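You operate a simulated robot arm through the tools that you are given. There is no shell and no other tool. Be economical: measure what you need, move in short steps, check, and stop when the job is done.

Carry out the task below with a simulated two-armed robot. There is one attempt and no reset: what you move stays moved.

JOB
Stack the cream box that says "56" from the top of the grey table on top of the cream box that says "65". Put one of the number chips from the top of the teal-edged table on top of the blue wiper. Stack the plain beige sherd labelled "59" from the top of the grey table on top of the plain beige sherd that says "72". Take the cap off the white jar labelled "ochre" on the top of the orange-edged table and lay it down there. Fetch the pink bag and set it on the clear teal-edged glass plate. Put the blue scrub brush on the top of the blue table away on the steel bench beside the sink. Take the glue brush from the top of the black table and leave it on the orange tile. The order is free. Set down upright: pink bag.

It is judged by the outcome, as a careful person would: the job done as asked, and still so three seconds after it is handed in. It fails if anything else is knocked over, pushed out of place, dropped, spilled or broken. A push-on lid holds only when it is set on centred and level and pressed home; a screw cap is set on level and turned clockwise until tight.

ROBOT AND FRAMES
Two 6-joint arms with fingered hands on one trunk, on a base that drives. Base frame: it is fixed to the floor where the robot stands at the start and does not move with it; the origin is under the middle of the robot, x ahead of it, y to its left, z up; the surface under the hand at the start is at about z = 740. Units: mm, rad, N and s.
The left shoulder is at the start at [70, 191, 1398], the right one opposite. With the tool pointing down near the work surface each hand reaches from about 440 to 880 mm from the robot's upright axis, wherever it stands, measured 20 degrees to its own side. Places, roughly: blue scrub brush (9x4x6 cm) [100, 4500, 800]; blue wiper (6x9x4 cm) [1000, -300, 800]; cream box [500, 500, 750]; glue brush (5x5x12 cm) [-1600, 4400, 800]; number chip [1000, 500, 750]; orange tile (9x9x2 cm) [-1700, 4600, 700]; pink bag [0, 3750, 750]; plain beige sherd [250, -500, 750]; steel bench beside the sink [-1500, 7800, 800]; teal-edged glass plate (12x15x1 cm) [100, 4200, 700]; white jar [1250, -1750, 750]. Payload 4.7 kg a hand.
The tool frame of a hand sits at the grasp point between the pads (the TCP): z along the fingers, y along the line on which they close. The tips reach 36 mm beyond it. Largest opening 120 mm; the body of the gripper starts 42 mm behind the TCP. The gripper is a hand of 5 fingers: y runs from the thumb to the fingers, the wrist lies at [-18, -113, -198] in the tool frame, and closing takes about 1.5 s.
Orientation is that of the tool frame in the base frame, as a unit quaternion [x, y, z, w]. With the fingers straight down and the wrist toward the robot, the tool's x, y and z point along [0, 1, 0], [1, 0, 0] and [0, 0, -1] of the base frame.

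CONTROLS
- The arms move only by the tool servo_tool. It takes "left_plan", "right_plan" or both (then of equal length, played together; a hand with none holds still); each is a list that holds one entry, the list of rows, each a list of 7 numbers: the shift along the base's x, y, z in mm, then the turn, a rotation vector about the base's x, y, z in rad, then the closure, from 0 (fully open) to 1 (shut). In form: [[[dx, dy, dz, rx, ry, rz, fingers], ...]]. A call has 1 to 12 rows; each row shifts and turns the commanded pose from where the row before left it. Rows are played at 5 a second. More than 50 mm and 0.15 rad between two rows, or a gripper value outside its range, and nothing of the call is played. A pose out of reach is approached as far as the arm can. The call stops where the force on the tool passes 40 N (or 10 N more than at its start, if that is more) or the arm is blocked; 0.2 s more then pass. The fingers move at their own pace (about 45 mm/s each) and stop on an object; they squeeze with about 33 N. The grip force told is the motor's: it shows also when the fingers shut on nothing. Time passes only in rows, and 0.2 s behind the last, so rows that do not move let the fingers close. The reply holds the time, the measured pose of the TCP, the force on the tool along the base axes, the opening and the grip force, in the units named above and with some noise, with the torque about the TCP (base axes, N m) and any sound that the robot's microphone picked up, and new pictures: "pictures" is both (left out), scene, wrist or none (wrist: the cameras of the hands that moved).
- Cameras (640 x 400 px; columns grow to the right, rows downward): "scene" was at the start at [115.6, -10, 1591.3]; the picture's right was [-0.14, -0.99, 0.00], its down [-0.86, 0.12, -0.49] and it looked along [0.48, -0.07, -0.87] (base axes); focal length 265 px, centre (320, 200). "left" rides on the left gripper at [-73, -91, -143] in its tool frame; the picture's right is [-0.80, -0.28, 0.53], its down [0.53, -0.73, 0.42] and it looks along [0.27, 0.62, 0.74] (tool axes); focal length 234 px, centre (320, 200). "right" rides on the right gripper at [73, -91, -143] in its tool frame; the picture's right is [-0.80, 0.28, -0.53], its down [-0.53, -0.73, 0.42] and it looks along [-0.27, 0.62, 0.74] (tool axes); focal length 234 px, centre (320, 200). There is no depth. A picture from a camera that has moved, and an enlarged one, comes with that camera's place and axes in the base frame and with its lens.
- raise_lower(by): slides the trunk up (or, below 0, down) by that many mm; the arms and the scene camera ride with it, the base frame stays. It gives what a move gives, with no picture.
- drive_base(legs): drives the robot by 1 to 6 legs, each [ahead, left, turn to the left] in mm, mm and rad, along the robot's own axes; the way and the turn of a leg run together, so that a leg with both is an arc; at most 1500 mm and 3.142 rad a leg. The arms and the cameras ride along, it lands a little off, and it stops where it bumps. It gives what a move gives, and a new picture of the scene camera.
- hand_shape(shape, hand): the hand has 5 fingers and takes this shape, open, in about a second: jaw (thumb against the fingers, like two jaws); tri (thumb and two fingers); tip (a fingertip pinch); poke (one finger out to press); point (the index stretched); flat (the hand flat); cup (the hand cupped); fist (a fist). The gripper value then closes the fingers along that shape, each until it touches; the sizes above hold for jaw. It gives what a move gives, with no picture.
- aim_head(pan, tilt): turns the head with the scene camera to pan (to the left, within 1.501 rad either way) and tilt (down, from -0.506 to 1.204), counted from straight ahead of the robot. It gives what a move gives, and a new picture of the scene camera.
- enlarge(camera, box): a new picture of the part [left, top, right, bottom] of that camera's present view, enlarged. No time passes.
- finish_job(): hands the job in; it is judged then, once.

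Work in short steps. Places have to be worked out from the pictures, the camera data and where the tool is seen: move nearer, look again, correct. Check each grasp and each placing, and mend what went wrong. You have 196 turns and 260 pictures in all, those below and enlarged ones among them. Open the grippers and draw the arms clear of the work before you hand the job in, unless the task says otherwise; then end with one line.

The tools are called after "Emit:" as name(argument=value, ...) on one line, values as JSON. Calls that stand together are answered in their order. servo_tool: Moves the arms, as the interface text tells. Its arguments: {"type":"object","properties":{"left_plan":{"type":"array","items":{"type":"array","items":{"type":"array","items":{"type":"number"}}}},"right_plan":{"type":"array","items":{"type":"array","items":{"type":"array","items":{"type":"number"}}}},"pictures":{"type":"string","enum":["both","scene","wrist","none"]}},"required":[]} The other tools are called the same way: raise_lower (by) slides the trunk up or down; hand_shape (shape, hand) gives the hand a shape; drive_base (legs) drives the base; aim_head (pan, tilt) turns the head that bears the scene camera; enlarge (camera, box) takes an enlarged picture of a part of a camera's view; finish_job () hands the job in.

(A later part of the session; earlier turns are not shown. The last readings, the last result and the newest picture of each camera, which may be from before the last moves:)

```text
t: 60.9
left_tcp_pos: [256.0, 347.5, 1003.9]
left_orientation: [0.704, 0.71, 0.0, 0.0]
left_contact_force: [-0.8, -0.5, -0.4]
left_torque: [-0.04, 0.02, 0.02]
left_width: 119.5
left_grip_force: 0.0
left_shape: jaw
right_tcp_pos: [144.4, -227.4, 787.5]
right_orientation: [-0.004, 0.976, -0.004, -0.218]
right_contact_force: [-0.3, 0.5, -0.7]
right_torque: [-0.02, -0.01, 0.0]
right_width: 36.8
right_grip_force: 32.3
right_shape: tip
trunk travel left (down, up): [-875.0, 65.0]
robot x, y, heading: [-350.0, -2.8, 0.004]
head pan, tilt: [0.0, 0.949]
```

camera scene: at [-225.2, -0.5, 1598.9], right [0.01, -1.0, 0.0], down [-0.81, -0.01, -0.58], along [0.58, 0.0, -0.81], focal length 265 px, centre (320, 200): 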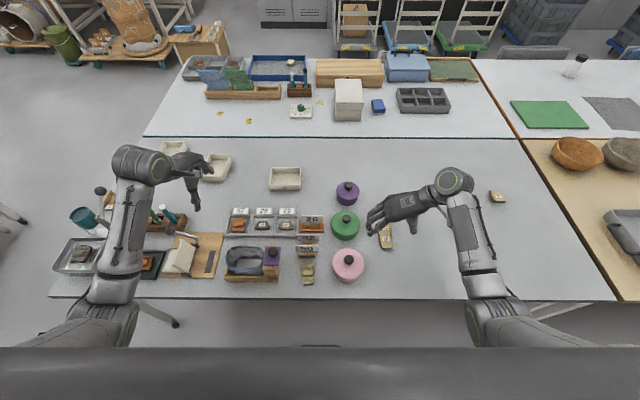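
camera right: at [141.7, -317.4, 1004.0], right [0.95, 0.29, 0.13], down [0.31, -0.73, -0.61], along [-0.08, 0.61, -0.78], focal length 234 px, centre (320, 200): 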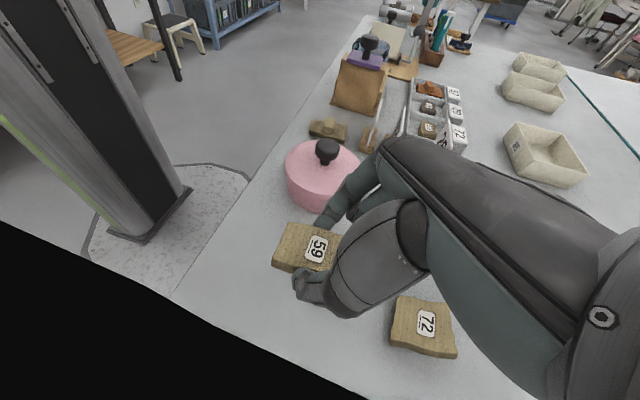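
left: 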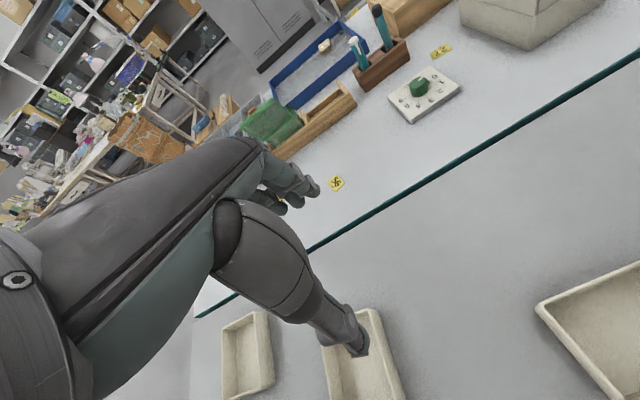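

Still free; continue down in small steps.

Emit:
servo_tool(right_plan=[[[0, 0, -2, 0, 0, 0, 0.7], [0, 0, -1.5, 0, 0, 0, 0.7], [0, 0, 0, 0, 0, 0, 0.7]]], pictures="none")

Emit:
enlarge(camera="scene", box=[370, 225, 430, 275])

```text
t: 61.6
left_tcp_pos: [255.4, 348.7, 1003.9]
left_orientation: [0.705, 0.709, 0.0, 0.001]
left_contact_force: [0.3, -0.2, -0.4]
left_torque: [0.02, 0.03, -0.02]
left_width: 119.8
left_grip_force: 0.0
left_shape: jaw
right_tcp_pos: [145.2, -228.4, 784.8]
right_orientation: [-0.005, 0.976, -0.004, -0.218]
right_contact_force: [-0.6, 1.0, -0.3]
right_torque: [-0.03, 0.0, -0.01]
right_width: 37.0
right_grip_force: 33.0
right_shape: tip
trunk travel left (down, up): [-875.0, 65.0]
robot x, y, heading: [-345.4, 1.0, 0.011]
head pan, tilt: [0.0, 0.949]
```

```text
8.00 times, centred on (400, 250) of scene
camera zoom: at [-226.0, -1.4, 1599.0], right [0.01, -1.0, 0.0], down [-0.81, -0.01, -0.58], along [0.58, 0.0, -0.81], focal length 2122 px, centre (-320, -200)
```

zoom: 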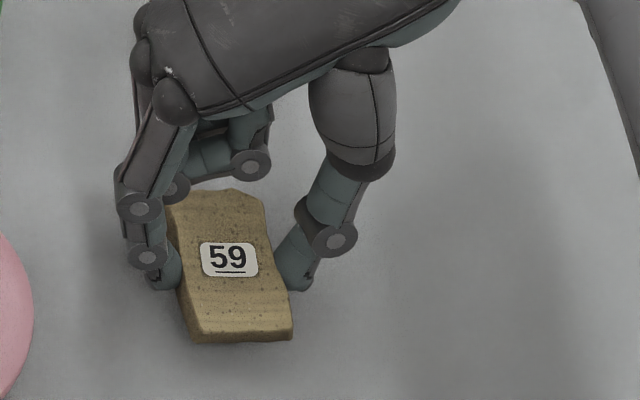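

Emit:
servo_tool(right_plan=[[[0, 0, -2, 0, 0, 0, 0.7], [0, 0, -2, 0, 0, 0, 0.7], [0, 0, 0, 0, 0, 0, 0.7]]], pictures="none")

```text
t: 62.5
left_tcp_pos: [255.7, 348.3, 1003.4]
left_orientation: [0.705, 0.709, 0.0, 0.001]
left_contact_force: [-0.3, -0.3, -0.3]
left_torque: [0.02, -0.03, -0.01]
left_width: 119.7
left_grip_force: 0.0
left_shape: jaw
right_tcp_pos: [144.5, -227.0, 781.4]
right_orientation: [-0.005, 0.976, -0.005, -0.216]
right_contact_force: [3.8, -3.3, 17.4]
right_torque: [-0.09, 0.12, 0.07]
right_width: 37.4
right_grip_force: 33.3
right_shape: tip
trunk travel left (down, up): [-875.0, 65.0]
robot x, y, heading: [-346.6, 0.7, 0.007]
head pan, tilt: [0.0, 0.949]
```

Contact (17 N). Release gently with no lift and see if it stays level.

Emit:
servo_tool(right_plan=[[[0, 0, 0.5, 0, 0, 0, 0.69], [0, 0, 0, 0, 0, 0, 0.68], [0, 0, 0, 0, 0, 0, 0.67], [0, 0, 0, 0, 0, 0, 0.66], [0, 0, 0, 0, 0, 0, 0.64], [0, 0, 0, 0, 0, 0, 0.6], [0, 0, 0, 0, 0, 0, 0.5], [0, 0, 0, 0, 0, 0, 0.4], [0, 0, 0, 0, 0, 0, 0.3]]], pictures="none")

Emit:
enlarge(camera="scene", box=[370, 225, 430, 275])

```text
t: 64.5
left_tcp_pos: [256.4, 348.2, 1004.3]
left_orientation: [0.705, 0.709, 0.0, 0.0]
left_contact_force: [-0.1, -0.6, -0.8]
left_torque: [-0.02, 0.01, -0.04]
left_width: 119.7
left_grip_force: 0.1
left_shape: jaw
right_tcp_pos: [144.1, -227.7, 780.8]
right_orientation: [-0.004, 0.976, -0.005, -0.217]
right_contact_force: [-0.5, 0.7, -0.2]
right_torque: [-0.02, 0.02, 0.02]
right_width: 83.7
right_grip_force: 0.1
right_shape: tip
trunk travel left (down, up): [-875.0, 65.0]
robot x, y, heading: [-350.0, -1.8, 0.009]
head pan, tilt: [0.0, 0.949]
```

```text
8.00 times, centred on (400, 250) of scene
camera zoom: at [-226.2, -1.4, 1599.0], right [0.01, -1.0, 0.0], down [-0.81, -0.01, -0.58], along [0.58, 0.0, -0.81], focal length 2122 px, centre (-320, -200)
```

zoom: 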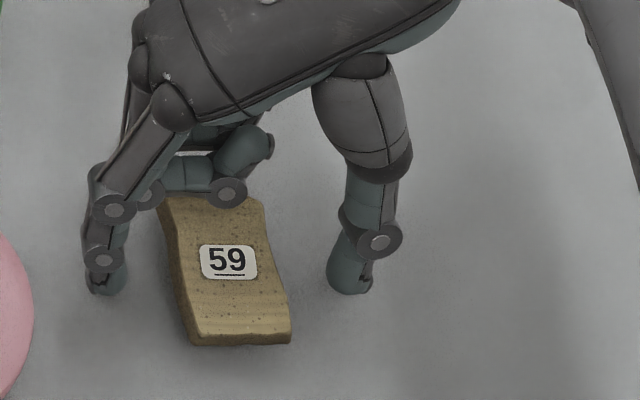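

It stayed put. Withdraw and take the low side view of both sherds.

Emit:
servo_tool(right_plan=[[[0, 0, 40, 0, 0, 0, 0.2], [0, 0, 30, 0, -0.11, 0, 0], [0, -30, 0, 0, -0.11, 0, 0], [0, -30, 0, 0, -0.11, 0, 0], [0, -35, 0, 0, -0.11, 0, 0], [0, -30, 0, 0.12, 0, 0, 0], [0, -20, -10, 0.12, 0, 0, 0], [0, 0, -10, 0.12, 0, 0, 0], [0, 0, -5, 0.12, 0, 0, 0], [0, 0, -5, 0.1, 0, 0, 0]]], pictures="wrist")

Emit:
enlarge(camera="right", box=[260, 195, 360, 275])

```text
t: 66.7
left_tcp_pos: [256.1, 348.3, 1003.4]
left_orientation: [0.704, 0.71, -0.001, 0.0]
left_contact_force: [-0.2, -0.4, -0.1]
left_torque: [-0.07, 0.04, -0.01]
left_width: 119.4
left_grip_force: 0.0
left_shape: jaw
right_tcp_pos: [145.4, -373.7, 822.4]
right_orientation: [-0.004, 0.959, 0.283, 0.001]
right_contact_force: [0.1, 0.1, 0.3]
right_torque: [0.02, -0.01, 0.01]
right_width: 119.7
right_grip_force: 0.1
right_shape: tip
trunk travel left (down, up): [-875.0, 65.0]
robot x, y, heading: [-351.1, -2.7, 0.008]
head pan, tilt: [0.0, 0.949]
camera right: at [74.8, -527.5, 893.5], right [0.8, -0.05, 0.6], down [0.54, -0.38, -0.75], along [0.26, 0.92, -0.28], focal length 234 px, centre (320, 200)
```

right: 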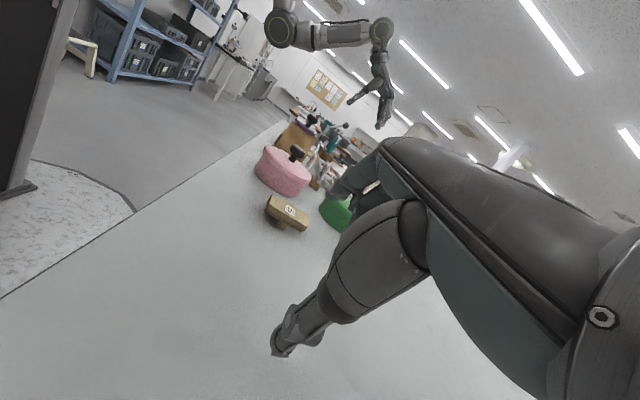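

```text
5.00 times, centred on (310, 235) of right
camera zoom: at [74.8, -527.5, 893.5], right [0.8, -0.05, 0.6], down [0.54, -0.38, -0.75], along [0.26, 0.92, -0.28], focal length 1171 px, centre (370, 25)
```

zoom: 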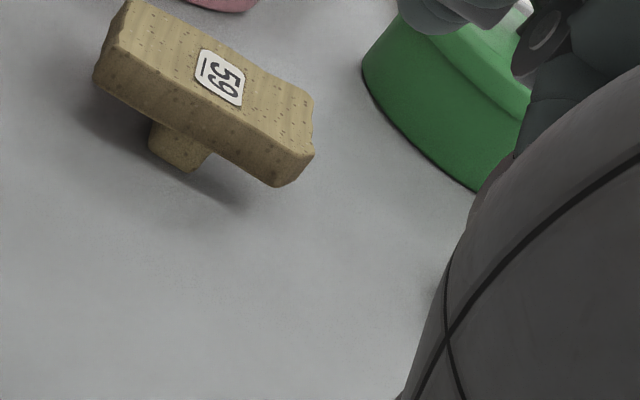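

59 now stands level on its central foot. I'll level 72 the same way: pinch it at its centre (257,-233), lift, pitch 0.44 rad, set down.

Emit:
servo_tool(right_plan=[[[15, 15, 35, -0.13, 0, 0, 0.1], [25, 35, 10, -0.13, 0, 0, 0.27], [25, 35, 0, -0.13, 0, 0, 0.27], [25, 30, 0, -0.13, 0, 0, 0.27], [22, 26, 0, -0.06, 0, 0, 0.27], [0, 0, -30, 0, 0, 0, 0.27], [0, 0, 0, 0, 0, 0, 0.27]]], pictures="wrist")

Emit:
enlarge(camera="scene", box=[340, 190, 440, 260])

```text
t: 68.2
left_tcp_pos: [255.1, 348.4, 1003.4]
left_orientation: [0.704, 0.71, -0.001, 0.0]
left_contact_force: [1.0, -0.1, -0.3]
left_torque: [-0.01, 0.0, 0.01]
left_width: 119.8
left_grip_force: 0.0
left_shape: jaw
right_tcp_pos: [254.3, -231.6, 834.4]
right_orientation: [-0.004, 1.0, -0.005, 0.001]
right_contact_force: [0.1, 0.9, -0.1]
right_torque: [-0.01, -0.02, -0.01]
right_width: 87.6
right_grip_force: 0.0
right_shape: tip
trunk travel left (down, up): [-875.0, 65.0]
robot x, y, heading: [-351.5, -2.6, 0.007]
head pan, tilt: [0.0, 0.949]
camera right: at [183.8, -321.8, 979.2], right [0.8, 0.29, 0.52], down [0.54, -0.73, -0.42], along [0.26, 0.61, -0.74], focal length 234 px, centre (320, 200)
```

right: 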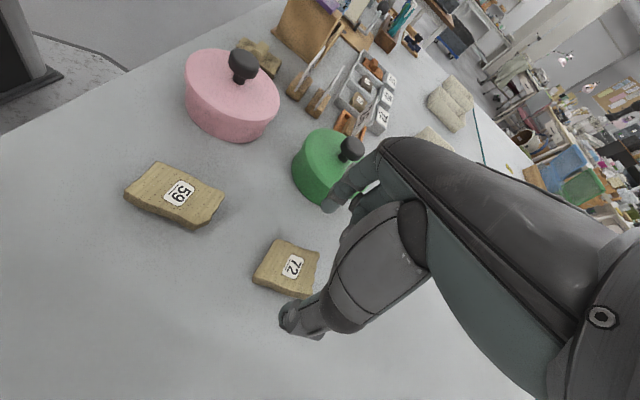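

```text
5.71 times, centred on (390, 225) of scene
camera zoom: at [-226.3, -1.0, 1599.0], right [0.01, -1.0, 0.0], down [-0.81, -0.01, -0.58], along [0.58, 0.0, -0.81], focal length 1516 px, centre (-80, 57)
```

zoom: 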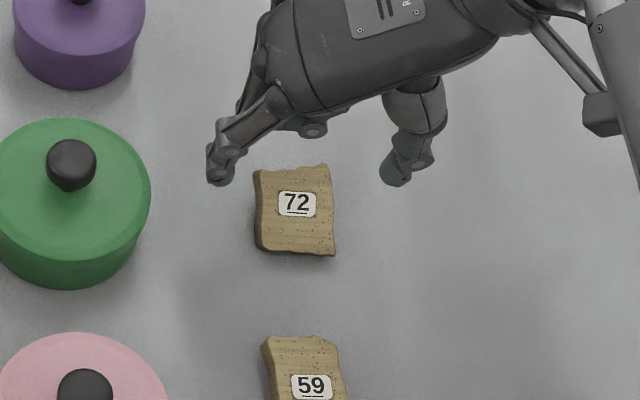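

72's centre is about (254,-235). Descend, pinch and lift 25 mm.

Emit:
servo_tool(right_plan=[[[0, -3, -30, 0, 0, 0, 0.27], [0, 0, -17, 0, 0, 0, 0.4], [0, 0, 0, 0, 0, 0, 0.5], [0, 0, 0, 0, 0, 0, 0.57], [0, 0, 0, 0, 0, 0, 0.62], [0, 0, 0, 0, 0, 0, 0.66], [0, 0, 0, 0, 0, 0, 0.7], [0, 0, 0, 0, 0, 0, 0.7], [0, 0, 15, 0, 0, 0, 0.7], [0, 0, 10, 0, 0, 0, 0.7], [0, 0, 0, 0, 0, 0, 0.7]]], pictures="wrist")

Emit:
enlarge(camera="scene", box=[340, 190, 440, 260])

```text
t: 70.7
left_tcp_pos: [255.8, 347.8, 1004.0]
left_orientation: [0.705, 0.709, 0.0, 0.0]
left_contact_force: [-0.1, 0.4, 0.0]
left_torque: [0.0, 0.0, 0.04]
left_width: 119.6
left_grip_force: 0.0
left_shape: jaw
right_tcp_pos: [256.5, -233.7, 812.6]
right_orientation: [-0.004, 1.0, -0.005, -0.001]
right_contact_force: [0.6, 1.0, 0.2]
right_torque: [0.03, -0.01, -0.03]
right_width: 40.4
right_grip_force: 33.1
right_shape: tip
trunk travel left (down, up): [-875.0, 65.0]
robot x, y, heading: [-347.2, -2.0, 0.008]
head pan, tilt: [0.0, 0.949]
camera right: at [184.8, -324.2, 957.1], right [0.8, 0.29, 0.52], down [0.54, -0.73, -0.42], along [0.26, 0.62, -0.74], focal length 234 px, centre (320, 200)
```

right: 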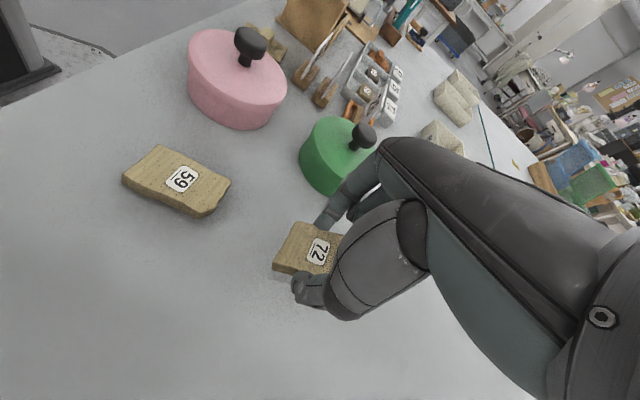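

```text
5.71 times, centred on (390, 225) of scene
camera zoom: at [-225.7, -1.5, 1598.9], right [0.01, -1.0, 0.0], down [-0.81, -0.01, -0.58], along [0.58, 0.0, -0.81], focal length 1516 px, centre (-80, 57)
```

zoom: 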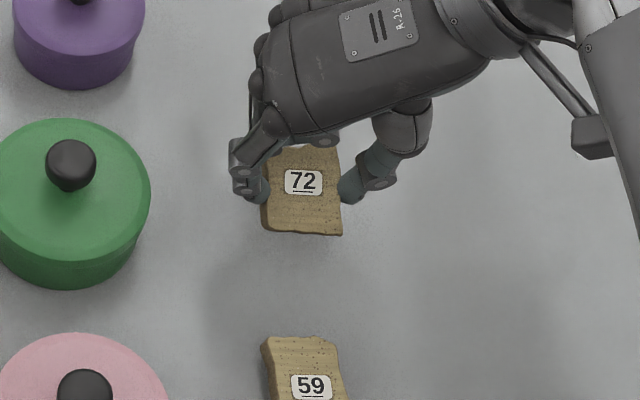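

Held. Pitch it level by 0.44 rad and check.

Emit:
servo_tool(right_plan=[[[0, 0, 0, 0, 0.11, 0, 0.7], [0, 0, 0, 0, 0.11, 0, 0.7], [0, 0, 0, 0, 0.11, 0, 0.7], [0, 0, 0, 0, 0.11, 0, 0.7], [0, 0, -10, 0, 0, 0, 0.7], [0, 0, -8, 0, 0, 0, 0.7], [0, 0, 0, 0, 0, 0, 0.7]]], pictures="wrist")

Emit:
enlarge(camera="scene", box=[360, 200, 420, 250])

```text
t: 72.2
left_tcp_pos: [255.6, 348.2, 1003.7]
left_orientation: [0.705, 0.71, 0.001, 0.0]
left_contact_force: [-1.0, 0.0, -0.1]
left_torque: [-0.06, 0.01, 0.02]
left_width: 119.9
left_grip_force: 0.0
left_shape: jaw
right_tcp_pos: [253.1, -234.4, 800.4]
right_orientation: [-0.004, 0.976, -0.004, -0.217]
right_contact_force: [1.0, -0.4, -0.3]
right_torque: [-0.03, 0.01, -0.04]
right_width: 40.3
right_grip_force: 32.8
right_shape: tip
right hand out of reach, approached as far as the arm can: row 6
trunk travel left (down, up): [-875.0, 65.0]
robot x, y, heading: [-350.4, -4.5, 0.004]
head pan, tilt: [0.0, 0.949]
camera right: at [249.6, -324.5, 961.7], right [0.95, 0.29, 0.13], down [0.31, -0.73, -0.61], along [-0.08, 0.61, -0.78], focal length 234 px, centre (320, 200)
```

right: 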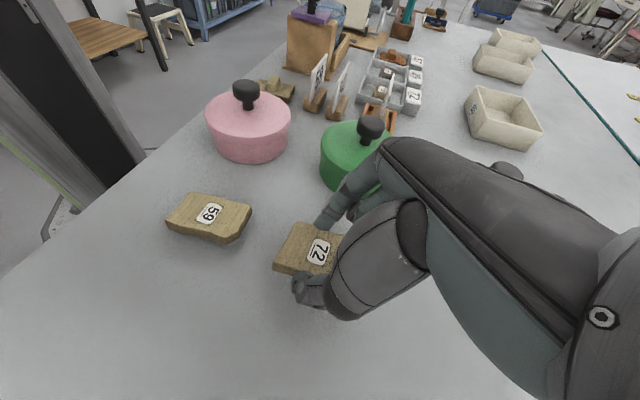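

```text
8.00 times, centred on (390, 225) of scene
camera zoom: at [-225.6, -1.2, 1598.9], right [0.01, -1.0, 0.0], down [-0.81, -0.01, -0.58], along [0.58, 0.0, -0.81], focal length 2122 px, centre (-240, 0)
```

zoom: 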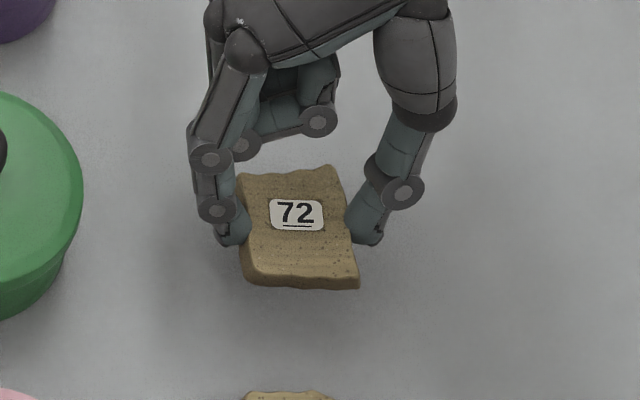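

It's level, but reach is limited; lower the trunk 12 mm, which carries the arm down.

Emit:
raise_lower(by=-12)

```text
t: 72.8
left_tcp_pos: [256.8, 347.9, 991.6]
left_orientation: [0.705, 0.709, 0.0, 0.0]
left_contact_force: [0.8, -0.3, 0.3]
left_torque: [-0.01, 0.01, 0.04]
left_width: 119.5
left_grip_force: 0.0
left_shape: jaw
right_tcp_pos: [252.7, -234.0, 788.6]
right_orientation: [-0.004, 0.976, -0.004, -0.218]
right_contact_force: [0.1, -0.3, -0.5]
right_torque: [0.01, -0.02, -0.01]
right_width: 40.3
right_grip_force: 33.3
right_shape: tip
trunk travel left (down, up): [-863.0, 77.0]
robot x, y, heading: [-350.1, -4.2, 0.004]
head pan, tilt: [0.0, 0.949]
```

Emit:
raise_lower(by=-5)

```text
t: 73.4
left_tcp_pos: [255.3, 347.0, 987.3]
left_orientation: [0.705, 0.71, 0.001, 0.0]
left_contact_force: [-0.8, 0.1, 0.4]
left_torque: [0.01, -0.02, -0.02]
left_width: 119.6
left_grip_force: 0.1
left_shape: jaw
right_tcp_pos: [252.3, -234.5, 785.3]
right_orientation: [-0.004, 0.976, -0.004, -0.217]
right_contact_force: [-0.7, -1.1, 11.9]
right_torque: [0.16, 0.17, 0.03]
right_width: 41.1
right_grip_force: 32.9
right_shape: tip
trunk travel left (down, up): [-858.0, 82.0]
robot x, y, heading: [-348.3, -1.2, 0.009]
head pan, tilt: [0.0, 0.949]
```

Contact (12 N). Release slowly and check.

Emit:
servo_tool(right_plan=[[[0, 0, 0, 0, 0, 0, 0.67], [0, 0, 0, 0, 0, 0, 0.66], [0, 0, 0, 0, 0, 0, 0.65], [0, 0, 0, 0, 0, 0, 0.64], [0, 0, 0, 0, 0, 0, 0.62], [0, 0, 0, 0, 0, 0, 0.6], [0, 0, 0, 0, 0, 0, 0.5], [0, 0, 0, 0, 0, 0, 0.4], [0, 0, 0, 0, 0, 0, 0.3]]], pictures="none")

Emit:
enlarge(camera="scene", box=[360, 200, 420, 250])

```text
t: 75.4
left_tcp_pos: [255.6, 347.7, 987.0]
left_orientation: [0.705, 0.71, 0.001, 0.001]
left_contact_force: [0.0, -0.1, -0.2]
left_torque: [0.01, 0.03, 0.01]
left_width: 119.8
left_grip_force: 0.0
left_shape: jaw
right_tcp_pos: [253.4, -235.1, 781.7]
right_orientation: [-0.004, 0.976, -0.005, -0.217]
right_contact_force: [-0.3, -0.3, -0.5]
right_torque: [-0.01, 0.0, 0.06]
right_width: 83.5
right_grip_force: 0.1
right_shape: tip
trunk travel left (down, up): [-858.0, 82.0]
robot x, y, heading: [-352.3, -2.5, 0.005]
head pan, tilt: [0.0, 0.949]
```

```text
8.00 times, centred on (390, 225) of scene
camera zoom: at [-226.1, -1.4, 1582.0], right [0.01, -1.0, 0.0], down [-0.81, -0.01, -0.58], along [0.58, 0.0, -0.81], focal length 2122 px, centre (-240, 0)
```

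zoom: 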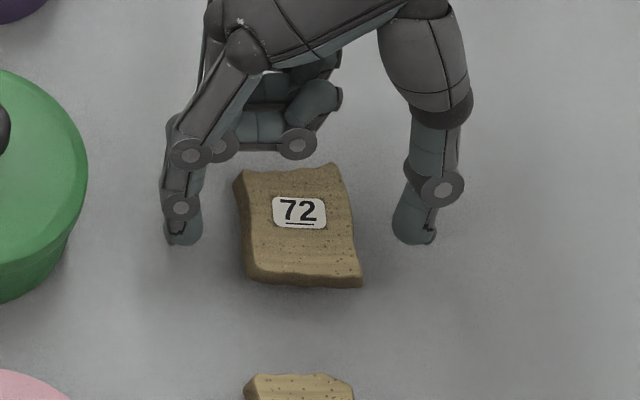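

72 stays level now. Withdraw up, unpitch, and go over 59 (level, centre ≈(134,-229)).

Emit:
servo_tool(right_plan=[[[0, 0, 40, 0, 0, 0, 0.27], [0, 0, 30, 0, -0.11, 0, 0.27], [-30, 0, 0, 0, -0.11, 0, 0.27], [-45, 2, 0, 0, -0.11, 0, 0.27], [-44, 4, 0, 0, -0.11, 0, 0.27], [0, 0, -20, 0, 0, 0, 0.27], [0, 0, 0, 0, 0, 0, 0.27]]], pictures="wrist")

Emit:
enlarge(camera="scene", box=[350, 200, 430, 270])

```text
t: 76.4
left_tcp_pos: [254.9, 347.6, 986.3]
left_orientation: [0.705, 0.709, 0.001, 0.001]
left_contact_force: [-0.1, 0.3, -0.6]
left_torque: [-0.01, 0.0, 0.02]
left_width: 119.4
left_grip_force: 0.2
left_shape: jaw
right_tcp_pos: [316.5, -251.4, 775.1]
right_orientation: [-0.004, 0.998, -0.002, -0.058]
right_contact_force: [-1.2, 0.7, 6.1]
right_torque: [-0.27, -0.02, -0.03]
right_width: 87.5
right_grip_force: 0.1
right_shape: tip
right hand out of reach, approached as far as the arm can: row 1, 2, 3, 4, 5
trunk travel left (down, up): [-858.0, 82.0]
robot x, y, heading: [-348.5, -1.4, 0.009]
head pan, tilt: [0.0, 0.949]
stopped in row 5 (right hand): the force on the tool passed its limit at 52 N (the readings are from after the stop); the commanded pose is now the measured one
camera right: at [262.0, -342.5, 927.1], right [0.86, 0.29, 0.43], down [0.49, -0.73, -0.48], along [0.17, 0.62, -0.76], focal length 234 px, centre (320, 200)
```

right: 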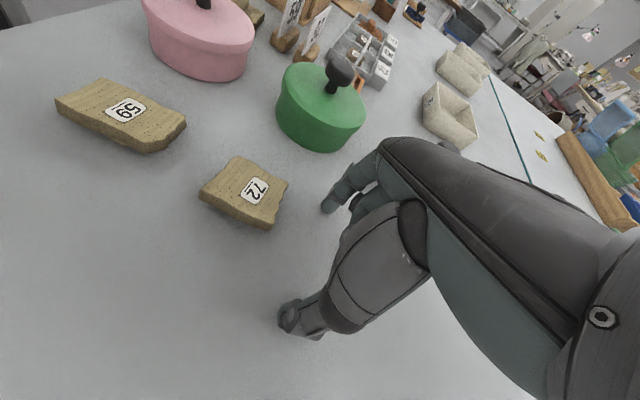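

```text
5.71 times, centred on (390, 235) of scene
camera zoom: at [-227.9, -1.0, 1582.2], right [0.01, -1.0, 0.0], down [-0.81, -0.01, -0.58], along [0.58, 0.0, -0.81], focal length 1516 px, centre (-80, 0)
```

zoom: 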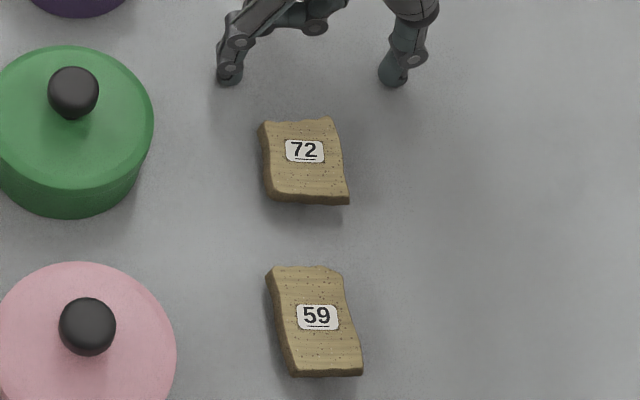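

The arm strayed out of reach but touched only bare table; both sherds still stand level. Raise gently and straighten.

Emit:
servo_tool(right_plan=[[[0, 0, 20, 0, 0, 0, 0.27], [0, 0, 30, 0, -0.06, 0, 0.27], [0, 0, 30, 0, -0.056, 0, 0.27], [0, 0, 0, 0, 0, 0, 0.27]]], pictures="none")

```text
t: 77.4
left_tcp_pos: [256.9, 347.3, 987.1]
left_orientation: [0.704, 0.71, 0.0, 0.0]
left_contact_force: [-0.3, -0.3, -0.3]
left_torque: [0.01, -0.02, -0.03]
left_width: 119.9
left_grip_force: 0.1
left_shape: jaw
right_tcp_pos: [369.0, -263.5, 822.1]
right_orientation: [-0.004, 1.0, -0.002, -0.002]
right_contact_force: [-0.7, -0.7, -0.2]
right_torque: [-0.01, -0.02, -0.02]
right_width: 87.2
right_grip_force: 0.1
right_shape: tip
right hand out of reach, approached as far as the arm can: row 1, 2, 3
trunk travel left (down, up): [-858.0, 82.0]
robot x, y, heading: [-348.0, -3.6, 0.003]
head pan, tilt: [0.0, 0.949]
```

Still drifting near a joint limit. I'll try moving up and outward to a comfortable pose.

Emit:
servo_tool(right_plan=[[[0, -20, 40, 0, 0, 0, 0.27], [0, -20, 40, 0, 0, 0, 0.27], [0, -20, 40, 0, 0, 0, 0.27], [0, 0, 0, 0, 0, 0, 0.27]]], pictures="scene")

```text
t: 78.4
left_tcp_pos: [255.7, 348.6, 986.4]
left_orientation: [0.705, 0.71, 0.0, 0.0]
left_contact_force: [-0.5, -0.4, 0.1]
left_torque: [-0.01, 0.0, -0.01]
left_width: 119.8
left_grip_force: 0.1
left_shape: jaw
right_tcp_pos: [405.6, -328.2, 927.4]
right_orientation: [-0.006, 1.0, 0.0, -0.002]
right_contact_force: [-0.2, 0.5, -0.3]
right_torque: [-0.02, -0.01, 0.01]
right_width: 87.3
right_grip_force: 0.1
right_shape: tip
right hand out of reach, approached as far as the arm can: row 1, 2, 3
trunk travel left (down, up): [-858.0, 82.0]
robot x, y, heading: [-349.3, 1.9, 0.005]
head pan, tilt: [0.0, 0.949]
camera scene: at [-225.7, -1.2, 1581.9], right [0.01, -1.0, 0.0], down [-0.81, -0.01, -0.58], along [0.58, 0.0, -0.81], focal length 265 px, centre (320, 200)
```

scene: 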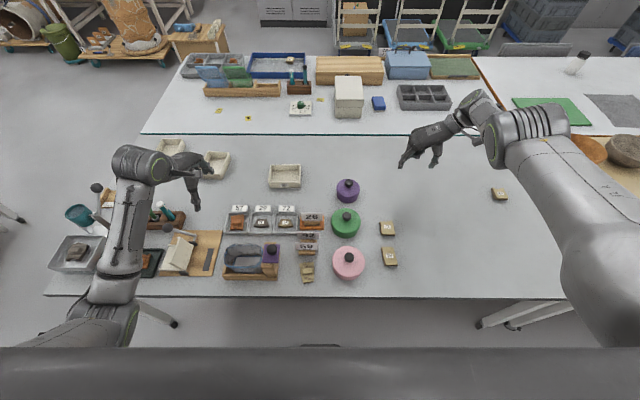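

The elbow swung outward. I'll yaw the hand back to its neutral orientation while raising, to restore the normal arm posture.

Emit:
servo_tool(right_plan=[[[0, 0, 10, 0, 0, -0.142, 0], [0, 0, 10, 0, 0, -0.142, 0], [0, 0, 10, 0, 0, -0.142, 0], [0, 0, 10, 0, 0, -0.142, 0], [0, 0, 10, 0, 0, -0.142, 0], [0, 0, 10, 0, 0, -0.142, 0], [0, 0, 0, 0, 0, -0.142, 0], [0, 0, 0, 0, 0, -0.142, 0], [0, 0, 0, 0, 0, -0.142, 0], [0, 0, 0, 0, 0, -0.142, 0], [0, 0, 0, 0, 0, -0.142, 0], [0, 0, 0, 0, 0, 0, 0]]], pictures="scene")

```text
t: 81.0
left_tcp_pos: [255.7, 347.8, 986.2]
left_orientation: [0.705, 0.709, 0.0, 0.0]
left_contact_force: [-0.3, 0.0, 0.4]
left_torque: [-0.01, -0.01, -0.04]
left_width: 119.8
left_grip_force: 0.0
left_shape: jaw
right_tcp_pos: [551.2, -368.1, 932.7]
right_orientation: [0.702, 0.713, 0.0, -0.003]
right_contact_force: [1.1, 0.3, -0.5]
right_torque: [-0.04, 0.01, -0.02]
right_width: 119.7
right_grip_force: 0.0
right_shape: tip
right hand out of reach, approached as far as the arm can: row 1, 2, 3, 4, 5, 6, 7, 8, 9, 10, 11
trunk travel left (down, up): [-858.0, 82.0]
robot x, y, heading: [-350.8, -3.2, 0.006]
head pan, tilt: [0.0, 0.949]
camera scene: at [-226.1, -1.7, 1582.0], right [0.01, -1.0, 0.0], down [-0.81, -0.01, -0.58], along [0.58, 0.0, -0.81], focal length 265 px, centre (320, 200)
```

scene: 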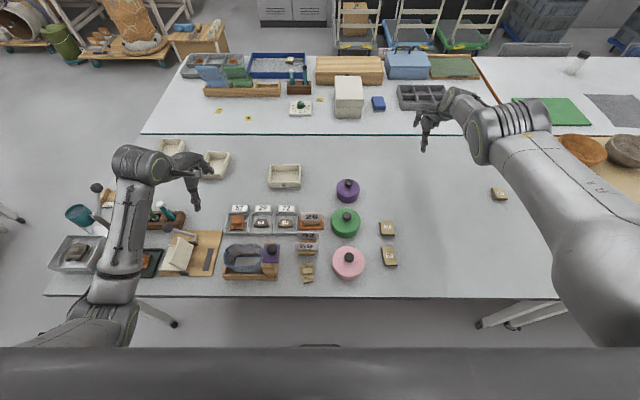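

The arm is stuck in an outstretched posture. I'll command it up and back toward the starting pose in free air and see.

Emit:
servo_tool(right_plan=[[[-40, 0, 20, 0, 0, 0, 0], [-40, 0, 20, 0, 0, 0, 0], [-30, 10, 20, 0, 0, 0, 0], [-20, 10, 20, 0, 0, 0, 0], [0, 0, 0, 0, 0, 0, 0], [0, 0, 0, 0, 0, 0, 0]]], pictures="scene")

```text
t: 82.4
left_tcp_pos: [256.2, 348.3, 986.7]
left_orientation: [0.704, 0.71, 0.0, 0.0]
left_contact_force: [-0.9, 0.2, 0.2]
left_torque: [0.01, -0.01, 0.04]
left_width: 119.8
left_grip_force: 0.0
left_shape: jaw
right_tcp_pos: [557.1, -380.1, 952.8]
right_orientation: [0.701, 0.714, -0.001, -0.002]
right_contact_force: [0.8, -0.8, 0.5]
right_torque: [-0.01, -0.02, 0.04]
right_width: 119.8
right_grip_force: 0.0
right_shape: tip
right hand out of reach, approached as far as the arm can: row 1, 2, 3, 4
trunk travel left (down, up): [-858.0, 82.0]
robot x, y, heading: [-347.7, -3.9, 0.012]
head pan, tilt: [0.0, 0.949]
camera scene: at [-225.9, -1.3, 1582.0], right [0.01, -1.0, 0.0], down [-0.81, -0.01, -0.58], along [0.58, 0.0, -0.81], focal length 265 px, centre (320, 200)
```

scene: 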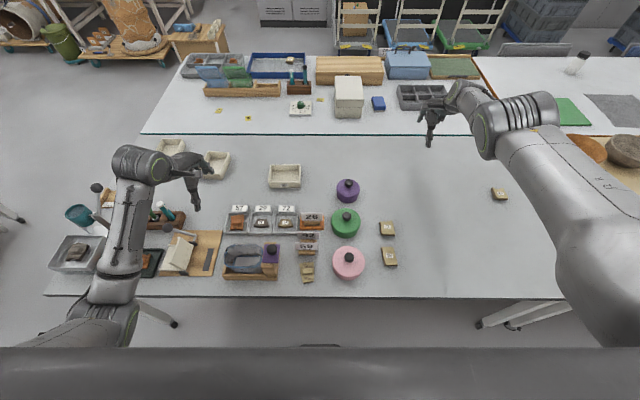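

I'll bring the commanded pose out to where the hand really is, stretch it a little further, and then come back, to let the elbow re-bend.

Emit:
servo_tool(right_plan=[[[48, -10, 0, 0, 0, 0, 0], [48, -10, 0, 0, 0, 0, 0], [48, -10, 0, 0, 0, 0, 0], [48, -10, 0, 0, 0, 0, 0], [48, -10, 0, 0, 0, 0, 0], [48, -10, 0, 0, 0, 0, 0], [48, -10, 0, 0, 0, 0, 0], [48, -10, 0, 0, 0, 0, 0], [48, -10, 0, 0, 0, 0, 0], [48, -10, 0, 0, 0, 0, 0], [0, 0, 0, 0, 0, 0, 0], [0, 0, 0, 0, 0, 0, 0]]], pictures="scene")

```text
t: 85.0
left_tcp_pos: [256.3, 347.2, 986.6]
left_orientation: [0.705, 0.709, 0.0, 0.0]
left_contact_force: [0.1, 0.2, -0.2]
left_torque: [0.03, -0.03, 0.01]
left_width: 119.8
left_grip_force: 0.1
left_shape: jaw
right_tcp_pos: [566.2, -412.2, 1004.3]
right_orientation: [0.702, 0.712, -0.001, -0.002]
right_contact_force: [-0.3, 0.0, 0.5]
right_torque: [0.02, -0.01, -0.02]
right_width: 119.8
right_grip_force: 0.1
right_shape: tip
right hand out of reach, approached as far as the arm can: row 1, 2, 3, 4, 5, 6, 7, 8, 9, 10
trunk travel left (down, up): [-858.0, 82.0]
robot x, y, heading: [-349.8, -3.0, 0.006]
head pan, tilt: [0.0, 0.949]
camera scene: at [-225.9, -1.3, 1582.0], right [0.01, -1.0, 0.0], down [-0.81, -0.01, -0.58], along [0.58, 0.0, -0.81], focal length 265 px, centre (320, 200)
```

scene: 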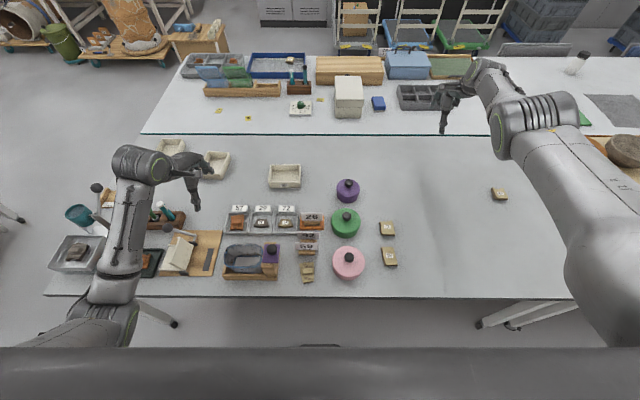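

I'll lower the hand at full stretch over free table, so the arm straightens, then draw it in.

Emit:
servo_tool(right_plan=[[[-10, -8, -38, 0, 0, 0, 0], [-10, -8, -38, 0, 0, 0, 0], [-10, -8, -38, 0, 0, 0, 0], [-10, -8, -38, 0, 0, 0, 0], [-10, -8, -38, 0, 0, 0, 0], [-10, -8, -38, 0, 0, 0, 0], [0, 0, -20, 0, 0, 0, 0], [0, 0, 0, 0, 0, 0, 0], [0, 0, 0, 0, 0, 0, 0]]], pictures="scene")

```text
t: 87.0
left_tcp_pos: [256.3, 346.3, 986.6]
left_orientation: [0.704, 0.71, 0.0, 0.0]
left_contact_force: [0.3, -0.3, 1.1]
left_torque: [0.02, 0.0, -0.01]
left_width: 119.5
left_grip_force: 0.1
left_shape: jaw
right_tcp_pos: [461.0, -459.7, 797.4]
right_orientation: [0.701, 0.713, -0.002, -0.001]
right_contact_force: [-0.6, -0.7, -0.3]
right_torque: [-0.05, -0.05, 0.02]
right_width: 119.9
right_grip_force: 0.1
right_shape: tip
right hand out of reach, approached as far as the arm can: row 2, 3, 4, 5, 6, 7
trunk travel left (down, up): [-858.0, 82.0]
robot x, y, heading: [-350.6, -2.7, 0.009]
head pan, tilt: [0.0, 0.949]
camera scene: at [-226.2, -2.0, 1582.0], right [0.01, -1.0, 0.0], down [-0.81, -0.01, -0.58], along [0.58, 0.0, -0.81], focal length 265 px, centre (320, 200)
```

scene: 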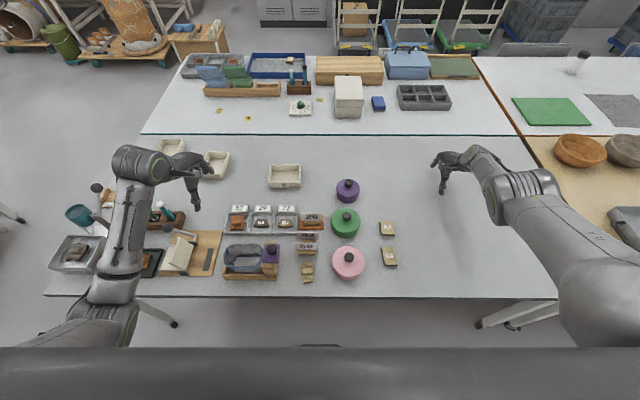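

The arm is near-straight now. Draw inward and up in small steps.

Emit:
servo_tool(right_plan=[[[-35, 0, 20, 0, 0, 0, 0], [-40, 5, 20, 0, 0, 0, 0], [-40, 5, 20, 0, 0, 0, 0], [-40, 5, 20, 0, 0, 0, 0], [-40, 5, 10, 0, 0, 0, 0], [0, 0, 0, 0, 0, 0, 0]]], pictures="scene")

```text
t: 87.3
left_tcp_pos: [251.9, 346.4, 987.9]
left_orientation: [0.705, 0.709, 0.002, 0.001]
left_contact_force: [0.9, -0.4, -1.1]
left_torque: [0.02, -0.02, -0.01]
left_width: 120.0
left_grip_force: 0.0
left_shape: jaw
right_tcp_pos: [418.1, -476.3, 777.6]
right_orientation: [0.72, 0.692, -0.026, -0.042]
right_contact_force: [-5.0, 2.3, 18.8]
right_torque: [0.14, -1.15, 0.18]
right_width: 120.3
right_grip_force: 0.0
right_shape: tip
trunk travel left (down, up): [-858.0, 82.0]
robot x, y, heading: [-346.7, -3.5, 0.005]
head pan, tilt: [0.0, 0.949]
stopped in row 1 (right hand): the force on the tool passed its limit at 114 N (the readings are from after the stop); the commanded pose is now the measured one
camera scene: at [-233.5, -1.9, 1582.8], right [0.01, -1.0, 0.0], down [-0.81, 0.0, -0.59], along [0.59, 0.0, -0.81], focal length 265 px, centre (320, 200)
```

scene: 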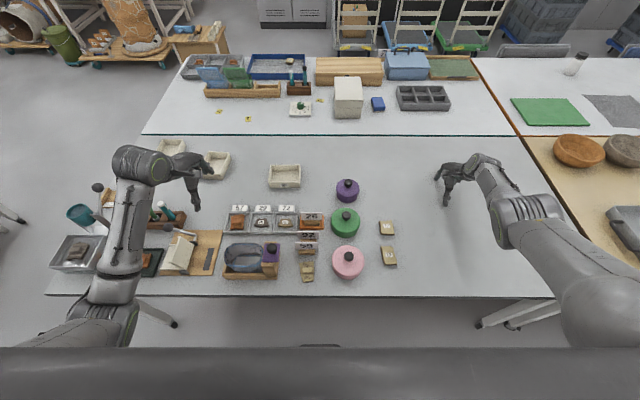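

The hand pressed on the table. Raise the trunk 80 mm to gain clearance.

Emit:
raise_lower(by=80)

Emit:
servo_tool(right_plan=[[[0, 0, 20, 0, 0, 0, 0], [0, 0, 20, 0, 0, 0, 0], [0, 0, 0, 0, 0, 0, 0]]], pictures="scene")

```text
t: 88.5
left_tcp_pos: [256.4, 346.2, 1066.5]
left_orientation: [0.705, 0.709, 0.0, -0.001]
left_contact_force: [-1.0, -0.3, 0.0]
left_torque: [-0.03, -0.01, 0.04]
left_width: 119.7
left_grip_force: 0.1
left_shape: jaw
right_tcp_pos: [420.1, -475.1, 850.5]
right_orientation: [0.72, 0.692, -0.031, -0.045]
right_contact_force: [0.5, 0.1, 0.0]
right_torque: [-0.05, 0.03, 0.02]
right_width: 119.8
right_grip_force: 0.1
right_shape: tip
trunk travel left (down, up): [-938.0, 2.0]
robot x, y, heading: [-347.8, 1.0, 0.006]
head pan, tilt: [0.0, 0.949]
```

```text
t: 89.3
left_tcp_pos: [256.7, 346.5, 1066.2]
left_orientation: [0.705, 0.709, 0.0, 0.0]
left_contact_force: [0.1, -0.4, 0.5]
left_torque: [0.01, 0.01, 0.0]
left_width: 119.6
left_grip_force: 0.0
left_shape: jaw
right_tcp_pos: [420.6, -475.8, 890.9]
right_orientation: [0.72, 0.691, -0.031, -0.045]
right_contact_force: [-0.5, -0.1, 0.2]
right_torque: [-0.03, -0.01, -0.01]
right_width: 119.8
right_grip_force: 0.0
right_shape: tip
trunk travel left (down, up): [-938.0, 2.0]
robot x, y, heading: [-349.1, -1.7, 0.011]
head pan, tilt: [0.0, 0.949]
camera scene: at [-225.2, -1.5, 1661.9], right [0.01, -1.0, 0.0], down [-0.81, 0.0, -0.58], along [0.58, 0.0, -0.81], focal length 265 px, centre (320, 200)
```

scene: 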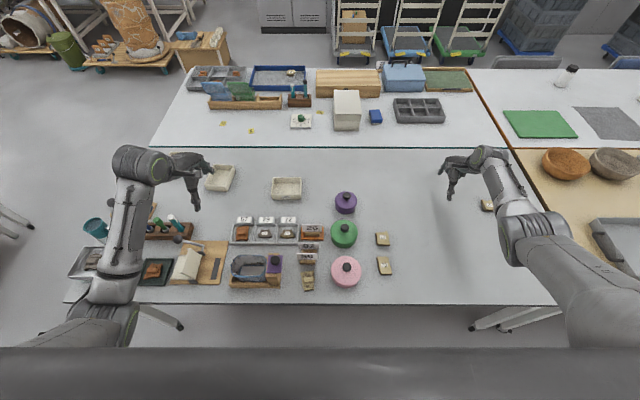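

The arm responds normally again. Bring it back toward a comfortable pose above the sherds.

Emit:
servo_tool(right_plan=[[[-20, 25, 10, 0, 0, 0, 0], [-20, 25, 10, 0, 0, 0, 0], [-20, 25, 10, 0, 0, 0, 0], [-20, 25, 10, 0, 0, 0, 0], [-20, 25, 10, 0, 0, 0, 0], [0, 0, 0, 0, 0, 0, 0]]], pictures="scene")

```text
t: 90.7
left_tcp_pos: [257.0, 346.7, 1065.2]
left_orientation: [0.705, 0.709, 0.0, -0.001]
left_contact_force: [0.3, 0.2, 0.0]
left_torque: [0.02, 0.01, -0.02]
left_width: 119.9
left_grip_force: 0.1
left_shape: jaw
right_tcp_pos: [318.5, -353.4, 941.4]
right_orientation: [0.721, 0.691, -0.031, -0.046]
right_contact_force: [0.2, 0.5, -0.5]
right_torque: [-0.01, 0.0, 0.03]
right_width: 120.2
right_grip_force: 0.1
right_shape: tip
trunk travel left (down, up): [-938.0, 2.0]
robot x, y, heading: [-349.1, -2.4, 0.005]
head pan, tilt: [0.0, 0.949]
camera scene: at [-225.2, -2.3, 1661.9], right [0.01, -1.0, 0.0], down [-0.81, 0.0, -0.58], along [0.58, 0.0, -0.81], focal length 265 px, centre (320, 200)
```

scene: 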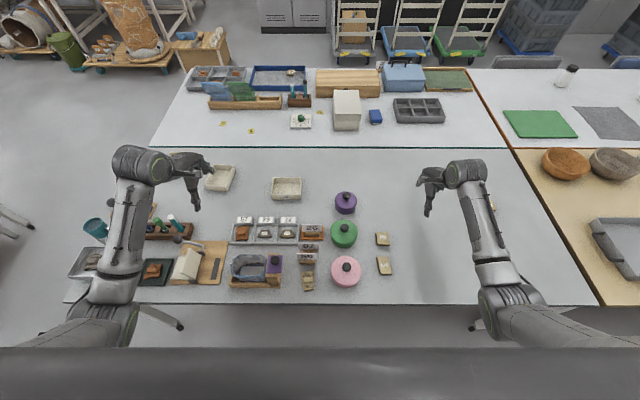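

Normal posture restored. Lower the trunk to its original height and re-level/yaw the hand for the y-direction pinch.

Emit:
raise_lower(by=-63)

Emit:
servo_tool(right_plan=[[[0, 0, 0, -0.024, -0.108, 0, 0], [-16, 10, 0, 0, 0, 0.1466, 0], [-16, 11, 0, 0, 0, 0.1466, 0], [-16, 11, 0, 0, 0, 0.1466, 0], [-16, 11, 0, 0, 0, 0.1466, 0], [-16, 11, 0, 0, 0, 0.1466, 0], [-16, 11, 0, 0, 0, 0.1466, 0.1], [-16, 11, 0, 0, 0, 0.1466, 0.1], [-16, 11, 0, 0, 0, 0.1466, 0.2], [-16, 11, 0, 0, 0, 0.1466, 0.27], [-16, 11, 0, 0, 0, 0.1466, 0.27], [-16, 10, 0, 0, 0, 0.1466, 0.27]]], pictures="both")

```text
t: 91.7
left_tcp_pos: [257.2, 347.8, 1003.3]
left_orientation: [0.705, 0.709, 0.0, 0.0]
left_contact_force: [-0.3, 0.3, 0.6]
left_torque: [0.03, -0.01, 0.01]
left_width: 119.6
left_grip_force: 0.0
left_shape: jaw
right_tcp_pos: [318.5, -354.3, 878.6]
right_orientation: [0.72, 0.692, -0.03, -0.045]
right_contact_force: [0.0, -0.6, 1.2]
right_torque: [0.02, -0.03, -0.02]
right_width: 120.3
right_grip_force: 0.2
right_shape: tip
trunk travel left (down, up): [-875.0, 65.0]
robot x, y, heading: [-345.2, -3.0, 0.008]
head pan, tilt: [0.0, 0.949]
```

```text
t: 94.3
left_tcp_pos: [256.1, 346.6, 1003.5]
left_orientation: [0.705, 0.709, 0.0, 0.0]
left_contact_force: [-0.3, -0.6, -0.6]
left_torque: [-0.02, -0.03, -0.02]
left_width: 119.8
left_grip_force: 0.0
left_shape: jaw
right_tcp_pos: [140.9, -234.3, 879.6]
right_orientation: [-0.002, 1.0, 0.001, 0.0]
right_contact_force: [-0.4, -0.6, -0.4]
right_torque: [0.03, -0.01, 0.01]
right_width: 87.9
right_grip_force: 0.1
right_shape: tip
trunk travel left (down, up): [-875.0, 65.0]
robot x, y, heading: [-349.4, -3.1, 0.003]
head pan, tilt: [0.0, 0.949]
camera scene: at [-226.2, -1.1, 1599.0], right [0.01, -1.0, 0.0], down [-0.81, 0.0, -0.58], along [0.58, 0.0, -0.81], focal length 265 px, centre (320, 200)
camera right: at [69.8, -325.9, 1023.3], right [0.8, 0.28, 0.53], down [0.54, -0.73, -0.42], along [0.26, 0.62, -0.74], focal length 234 px, centre (320, 200)
```

scene: 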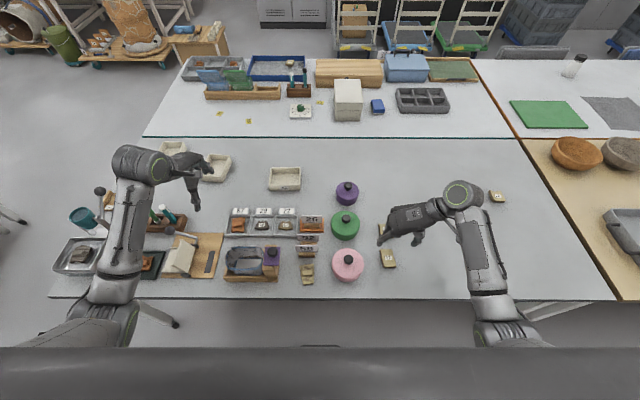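
right: 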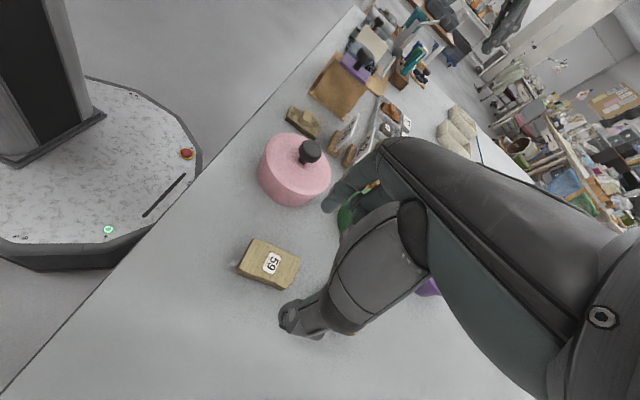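

59 is at (134,-230). Align, descend and pinch it level.

Emit:
servo_tool(right_plan=[[[-7, 4, -30, 0, 0, 0, 0.27], [0, 0, -35, 0, 0, 0, 0.27], [0, 0, -22, 0, 0, 0, 0.27], [0, 0, -4, 0, 0, 0, 0.4], [0, 0, 0, 0, 0, 0, 0.5], [0, 0, 0, 0, 0, 0, 0.57], [0, 0, 0, 0, 0, 0, 0.62], [0, 0, 0, 0, 0, 0, 0.66], [0, 0, 0, 0, 0, 0, 0.7], [0, 0, 0, 0, 0, 0, 0.7]]], pictures="wrist")

Emit:
enlarge(camera="scene", box=[350, 210, 430, 280])

```text
t: 96.5
left_tcp_pos: [256.8, 346.7, 1004.0]
left_orientation: [0.706, 0.709, 0.0, 0.001]
left_contact_force: [-1.8, -0.3, 0.7]
left_torque: [-0.03, 0.0, 0.0]
left_width: 119.7
left_grip_force: 0.0
left_shape: jaw
right_tcp_pos: [135.5, -226.9, 788.6]
right_orientation: [-0.001, 1.0, 0.001, 0.001]
right_contact_force: [0.5, 1.3, 1.3]
right_torque: [0.03, 0.05, 0.02]
right_width: 35.7
right_grip_force: 33.7
right_shape: tip
trunk travel left (down, up): [-875.0, 65.0]
robot x, y, heading: [-347.6, 0.4, 0.006]
head pan, tilt: [0.0, 0.949]
camera right: at [64.0, -318.3, 931.7], right [0.8, 0.28, 0.53], down [0.53, -0.73, -0.43], along [0.27, 0.62, -0.74], focal length 234 px, centre (320, 200)
```

right: 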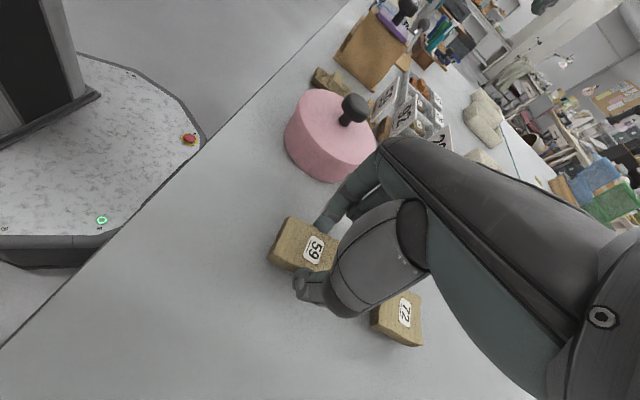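

```text
5.71 times, centred on (390, 245) of scene
camera zoom: at [-226.2, -1.7, 1599.0], right [0.01, -1.0, 0.0], down [-0.81, 0.0, -0.58], along [0.58, 0.0, -0.81], focal length 1516 px, centre (-80, -57)
```

zoom: 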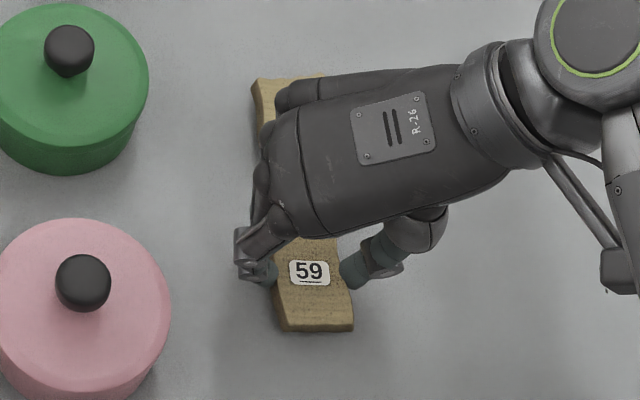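

Lift 50 and carry above 72 (label seen at ≈(239,-237)).

Emit:
servo_tool(right_plan=[[[0, 0, 25, 0, 0, 0, 0.7], [0, 0, 30, 0, 0, 0, 0.7], [35, -2, 0, 0, 0, 0, 0.7], [35, -2, 0, 0, 0, 0, 0.7], [35, -3, 0, 0, 0, 0, 0.7], [0, 0, 0, 0, 0, 0, 0.7]]], pictures="wrist")

Emit:
enlarge(camera="scene", box=[350, 190, 430, 260])

```text
t: 97.9
left_tcp_pos: [256.7, 347.7, 1005.1]
left_orientation: [0.706, 0.709, 0.0, 0.0]
left_contact_force: [-0.1, -0.2, -0.6]
left_torque: [0.01, -0.02, -0.01]
left_width: 119.9
left_grip_force: 0.1
left_shape: jaw
right_tcp_pos: [239.1, -237.8, 841.2]
right_orientation: [-0.001, 1.0, 0.001, 0.001]
right_contact_force: [-0.4, 0.1, -0.4]
right_torque: [-0.01, 0.0, 0.01]
right_width: 35.5
right_grip_force: 32.6
right_shape: tip
trunk travel left (down, up): [-875.0, 65.0]
robot x, y, heading: [-351.5, -1.7, 0.003]
head pan, tilt: [0.0, 0.949]
camera right: at [168.2, -328.4, 984.8], right [0.8, 0.28, 0.53], down [0.53, -0.73, -0.42], along [0.27, 0.62, -0.74], focal length 234 px, centre (320, 200)
```

right: 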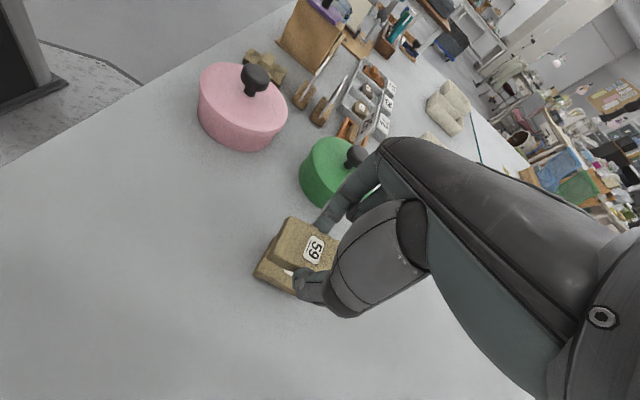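

```text
5.71 times, centred on (390, 225) of scene
camera zoom: at [-226.4, -1.9, 1599.0], right [0.01, -1.0, 0.0], down [-0.81, 0.0, -0.58], along [0.58, 0.0, -0.81], focal length 1516 px, centre (-80, 57)
```

zoom: 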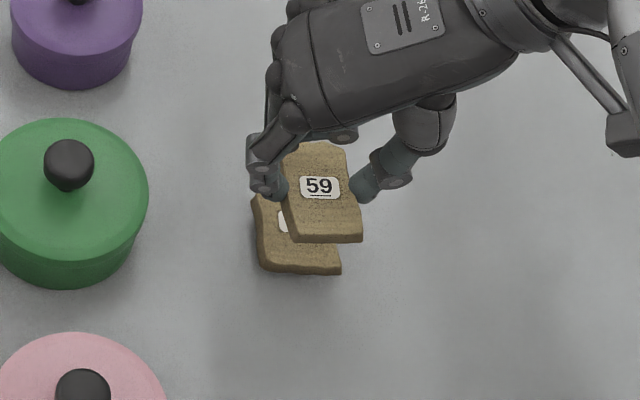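

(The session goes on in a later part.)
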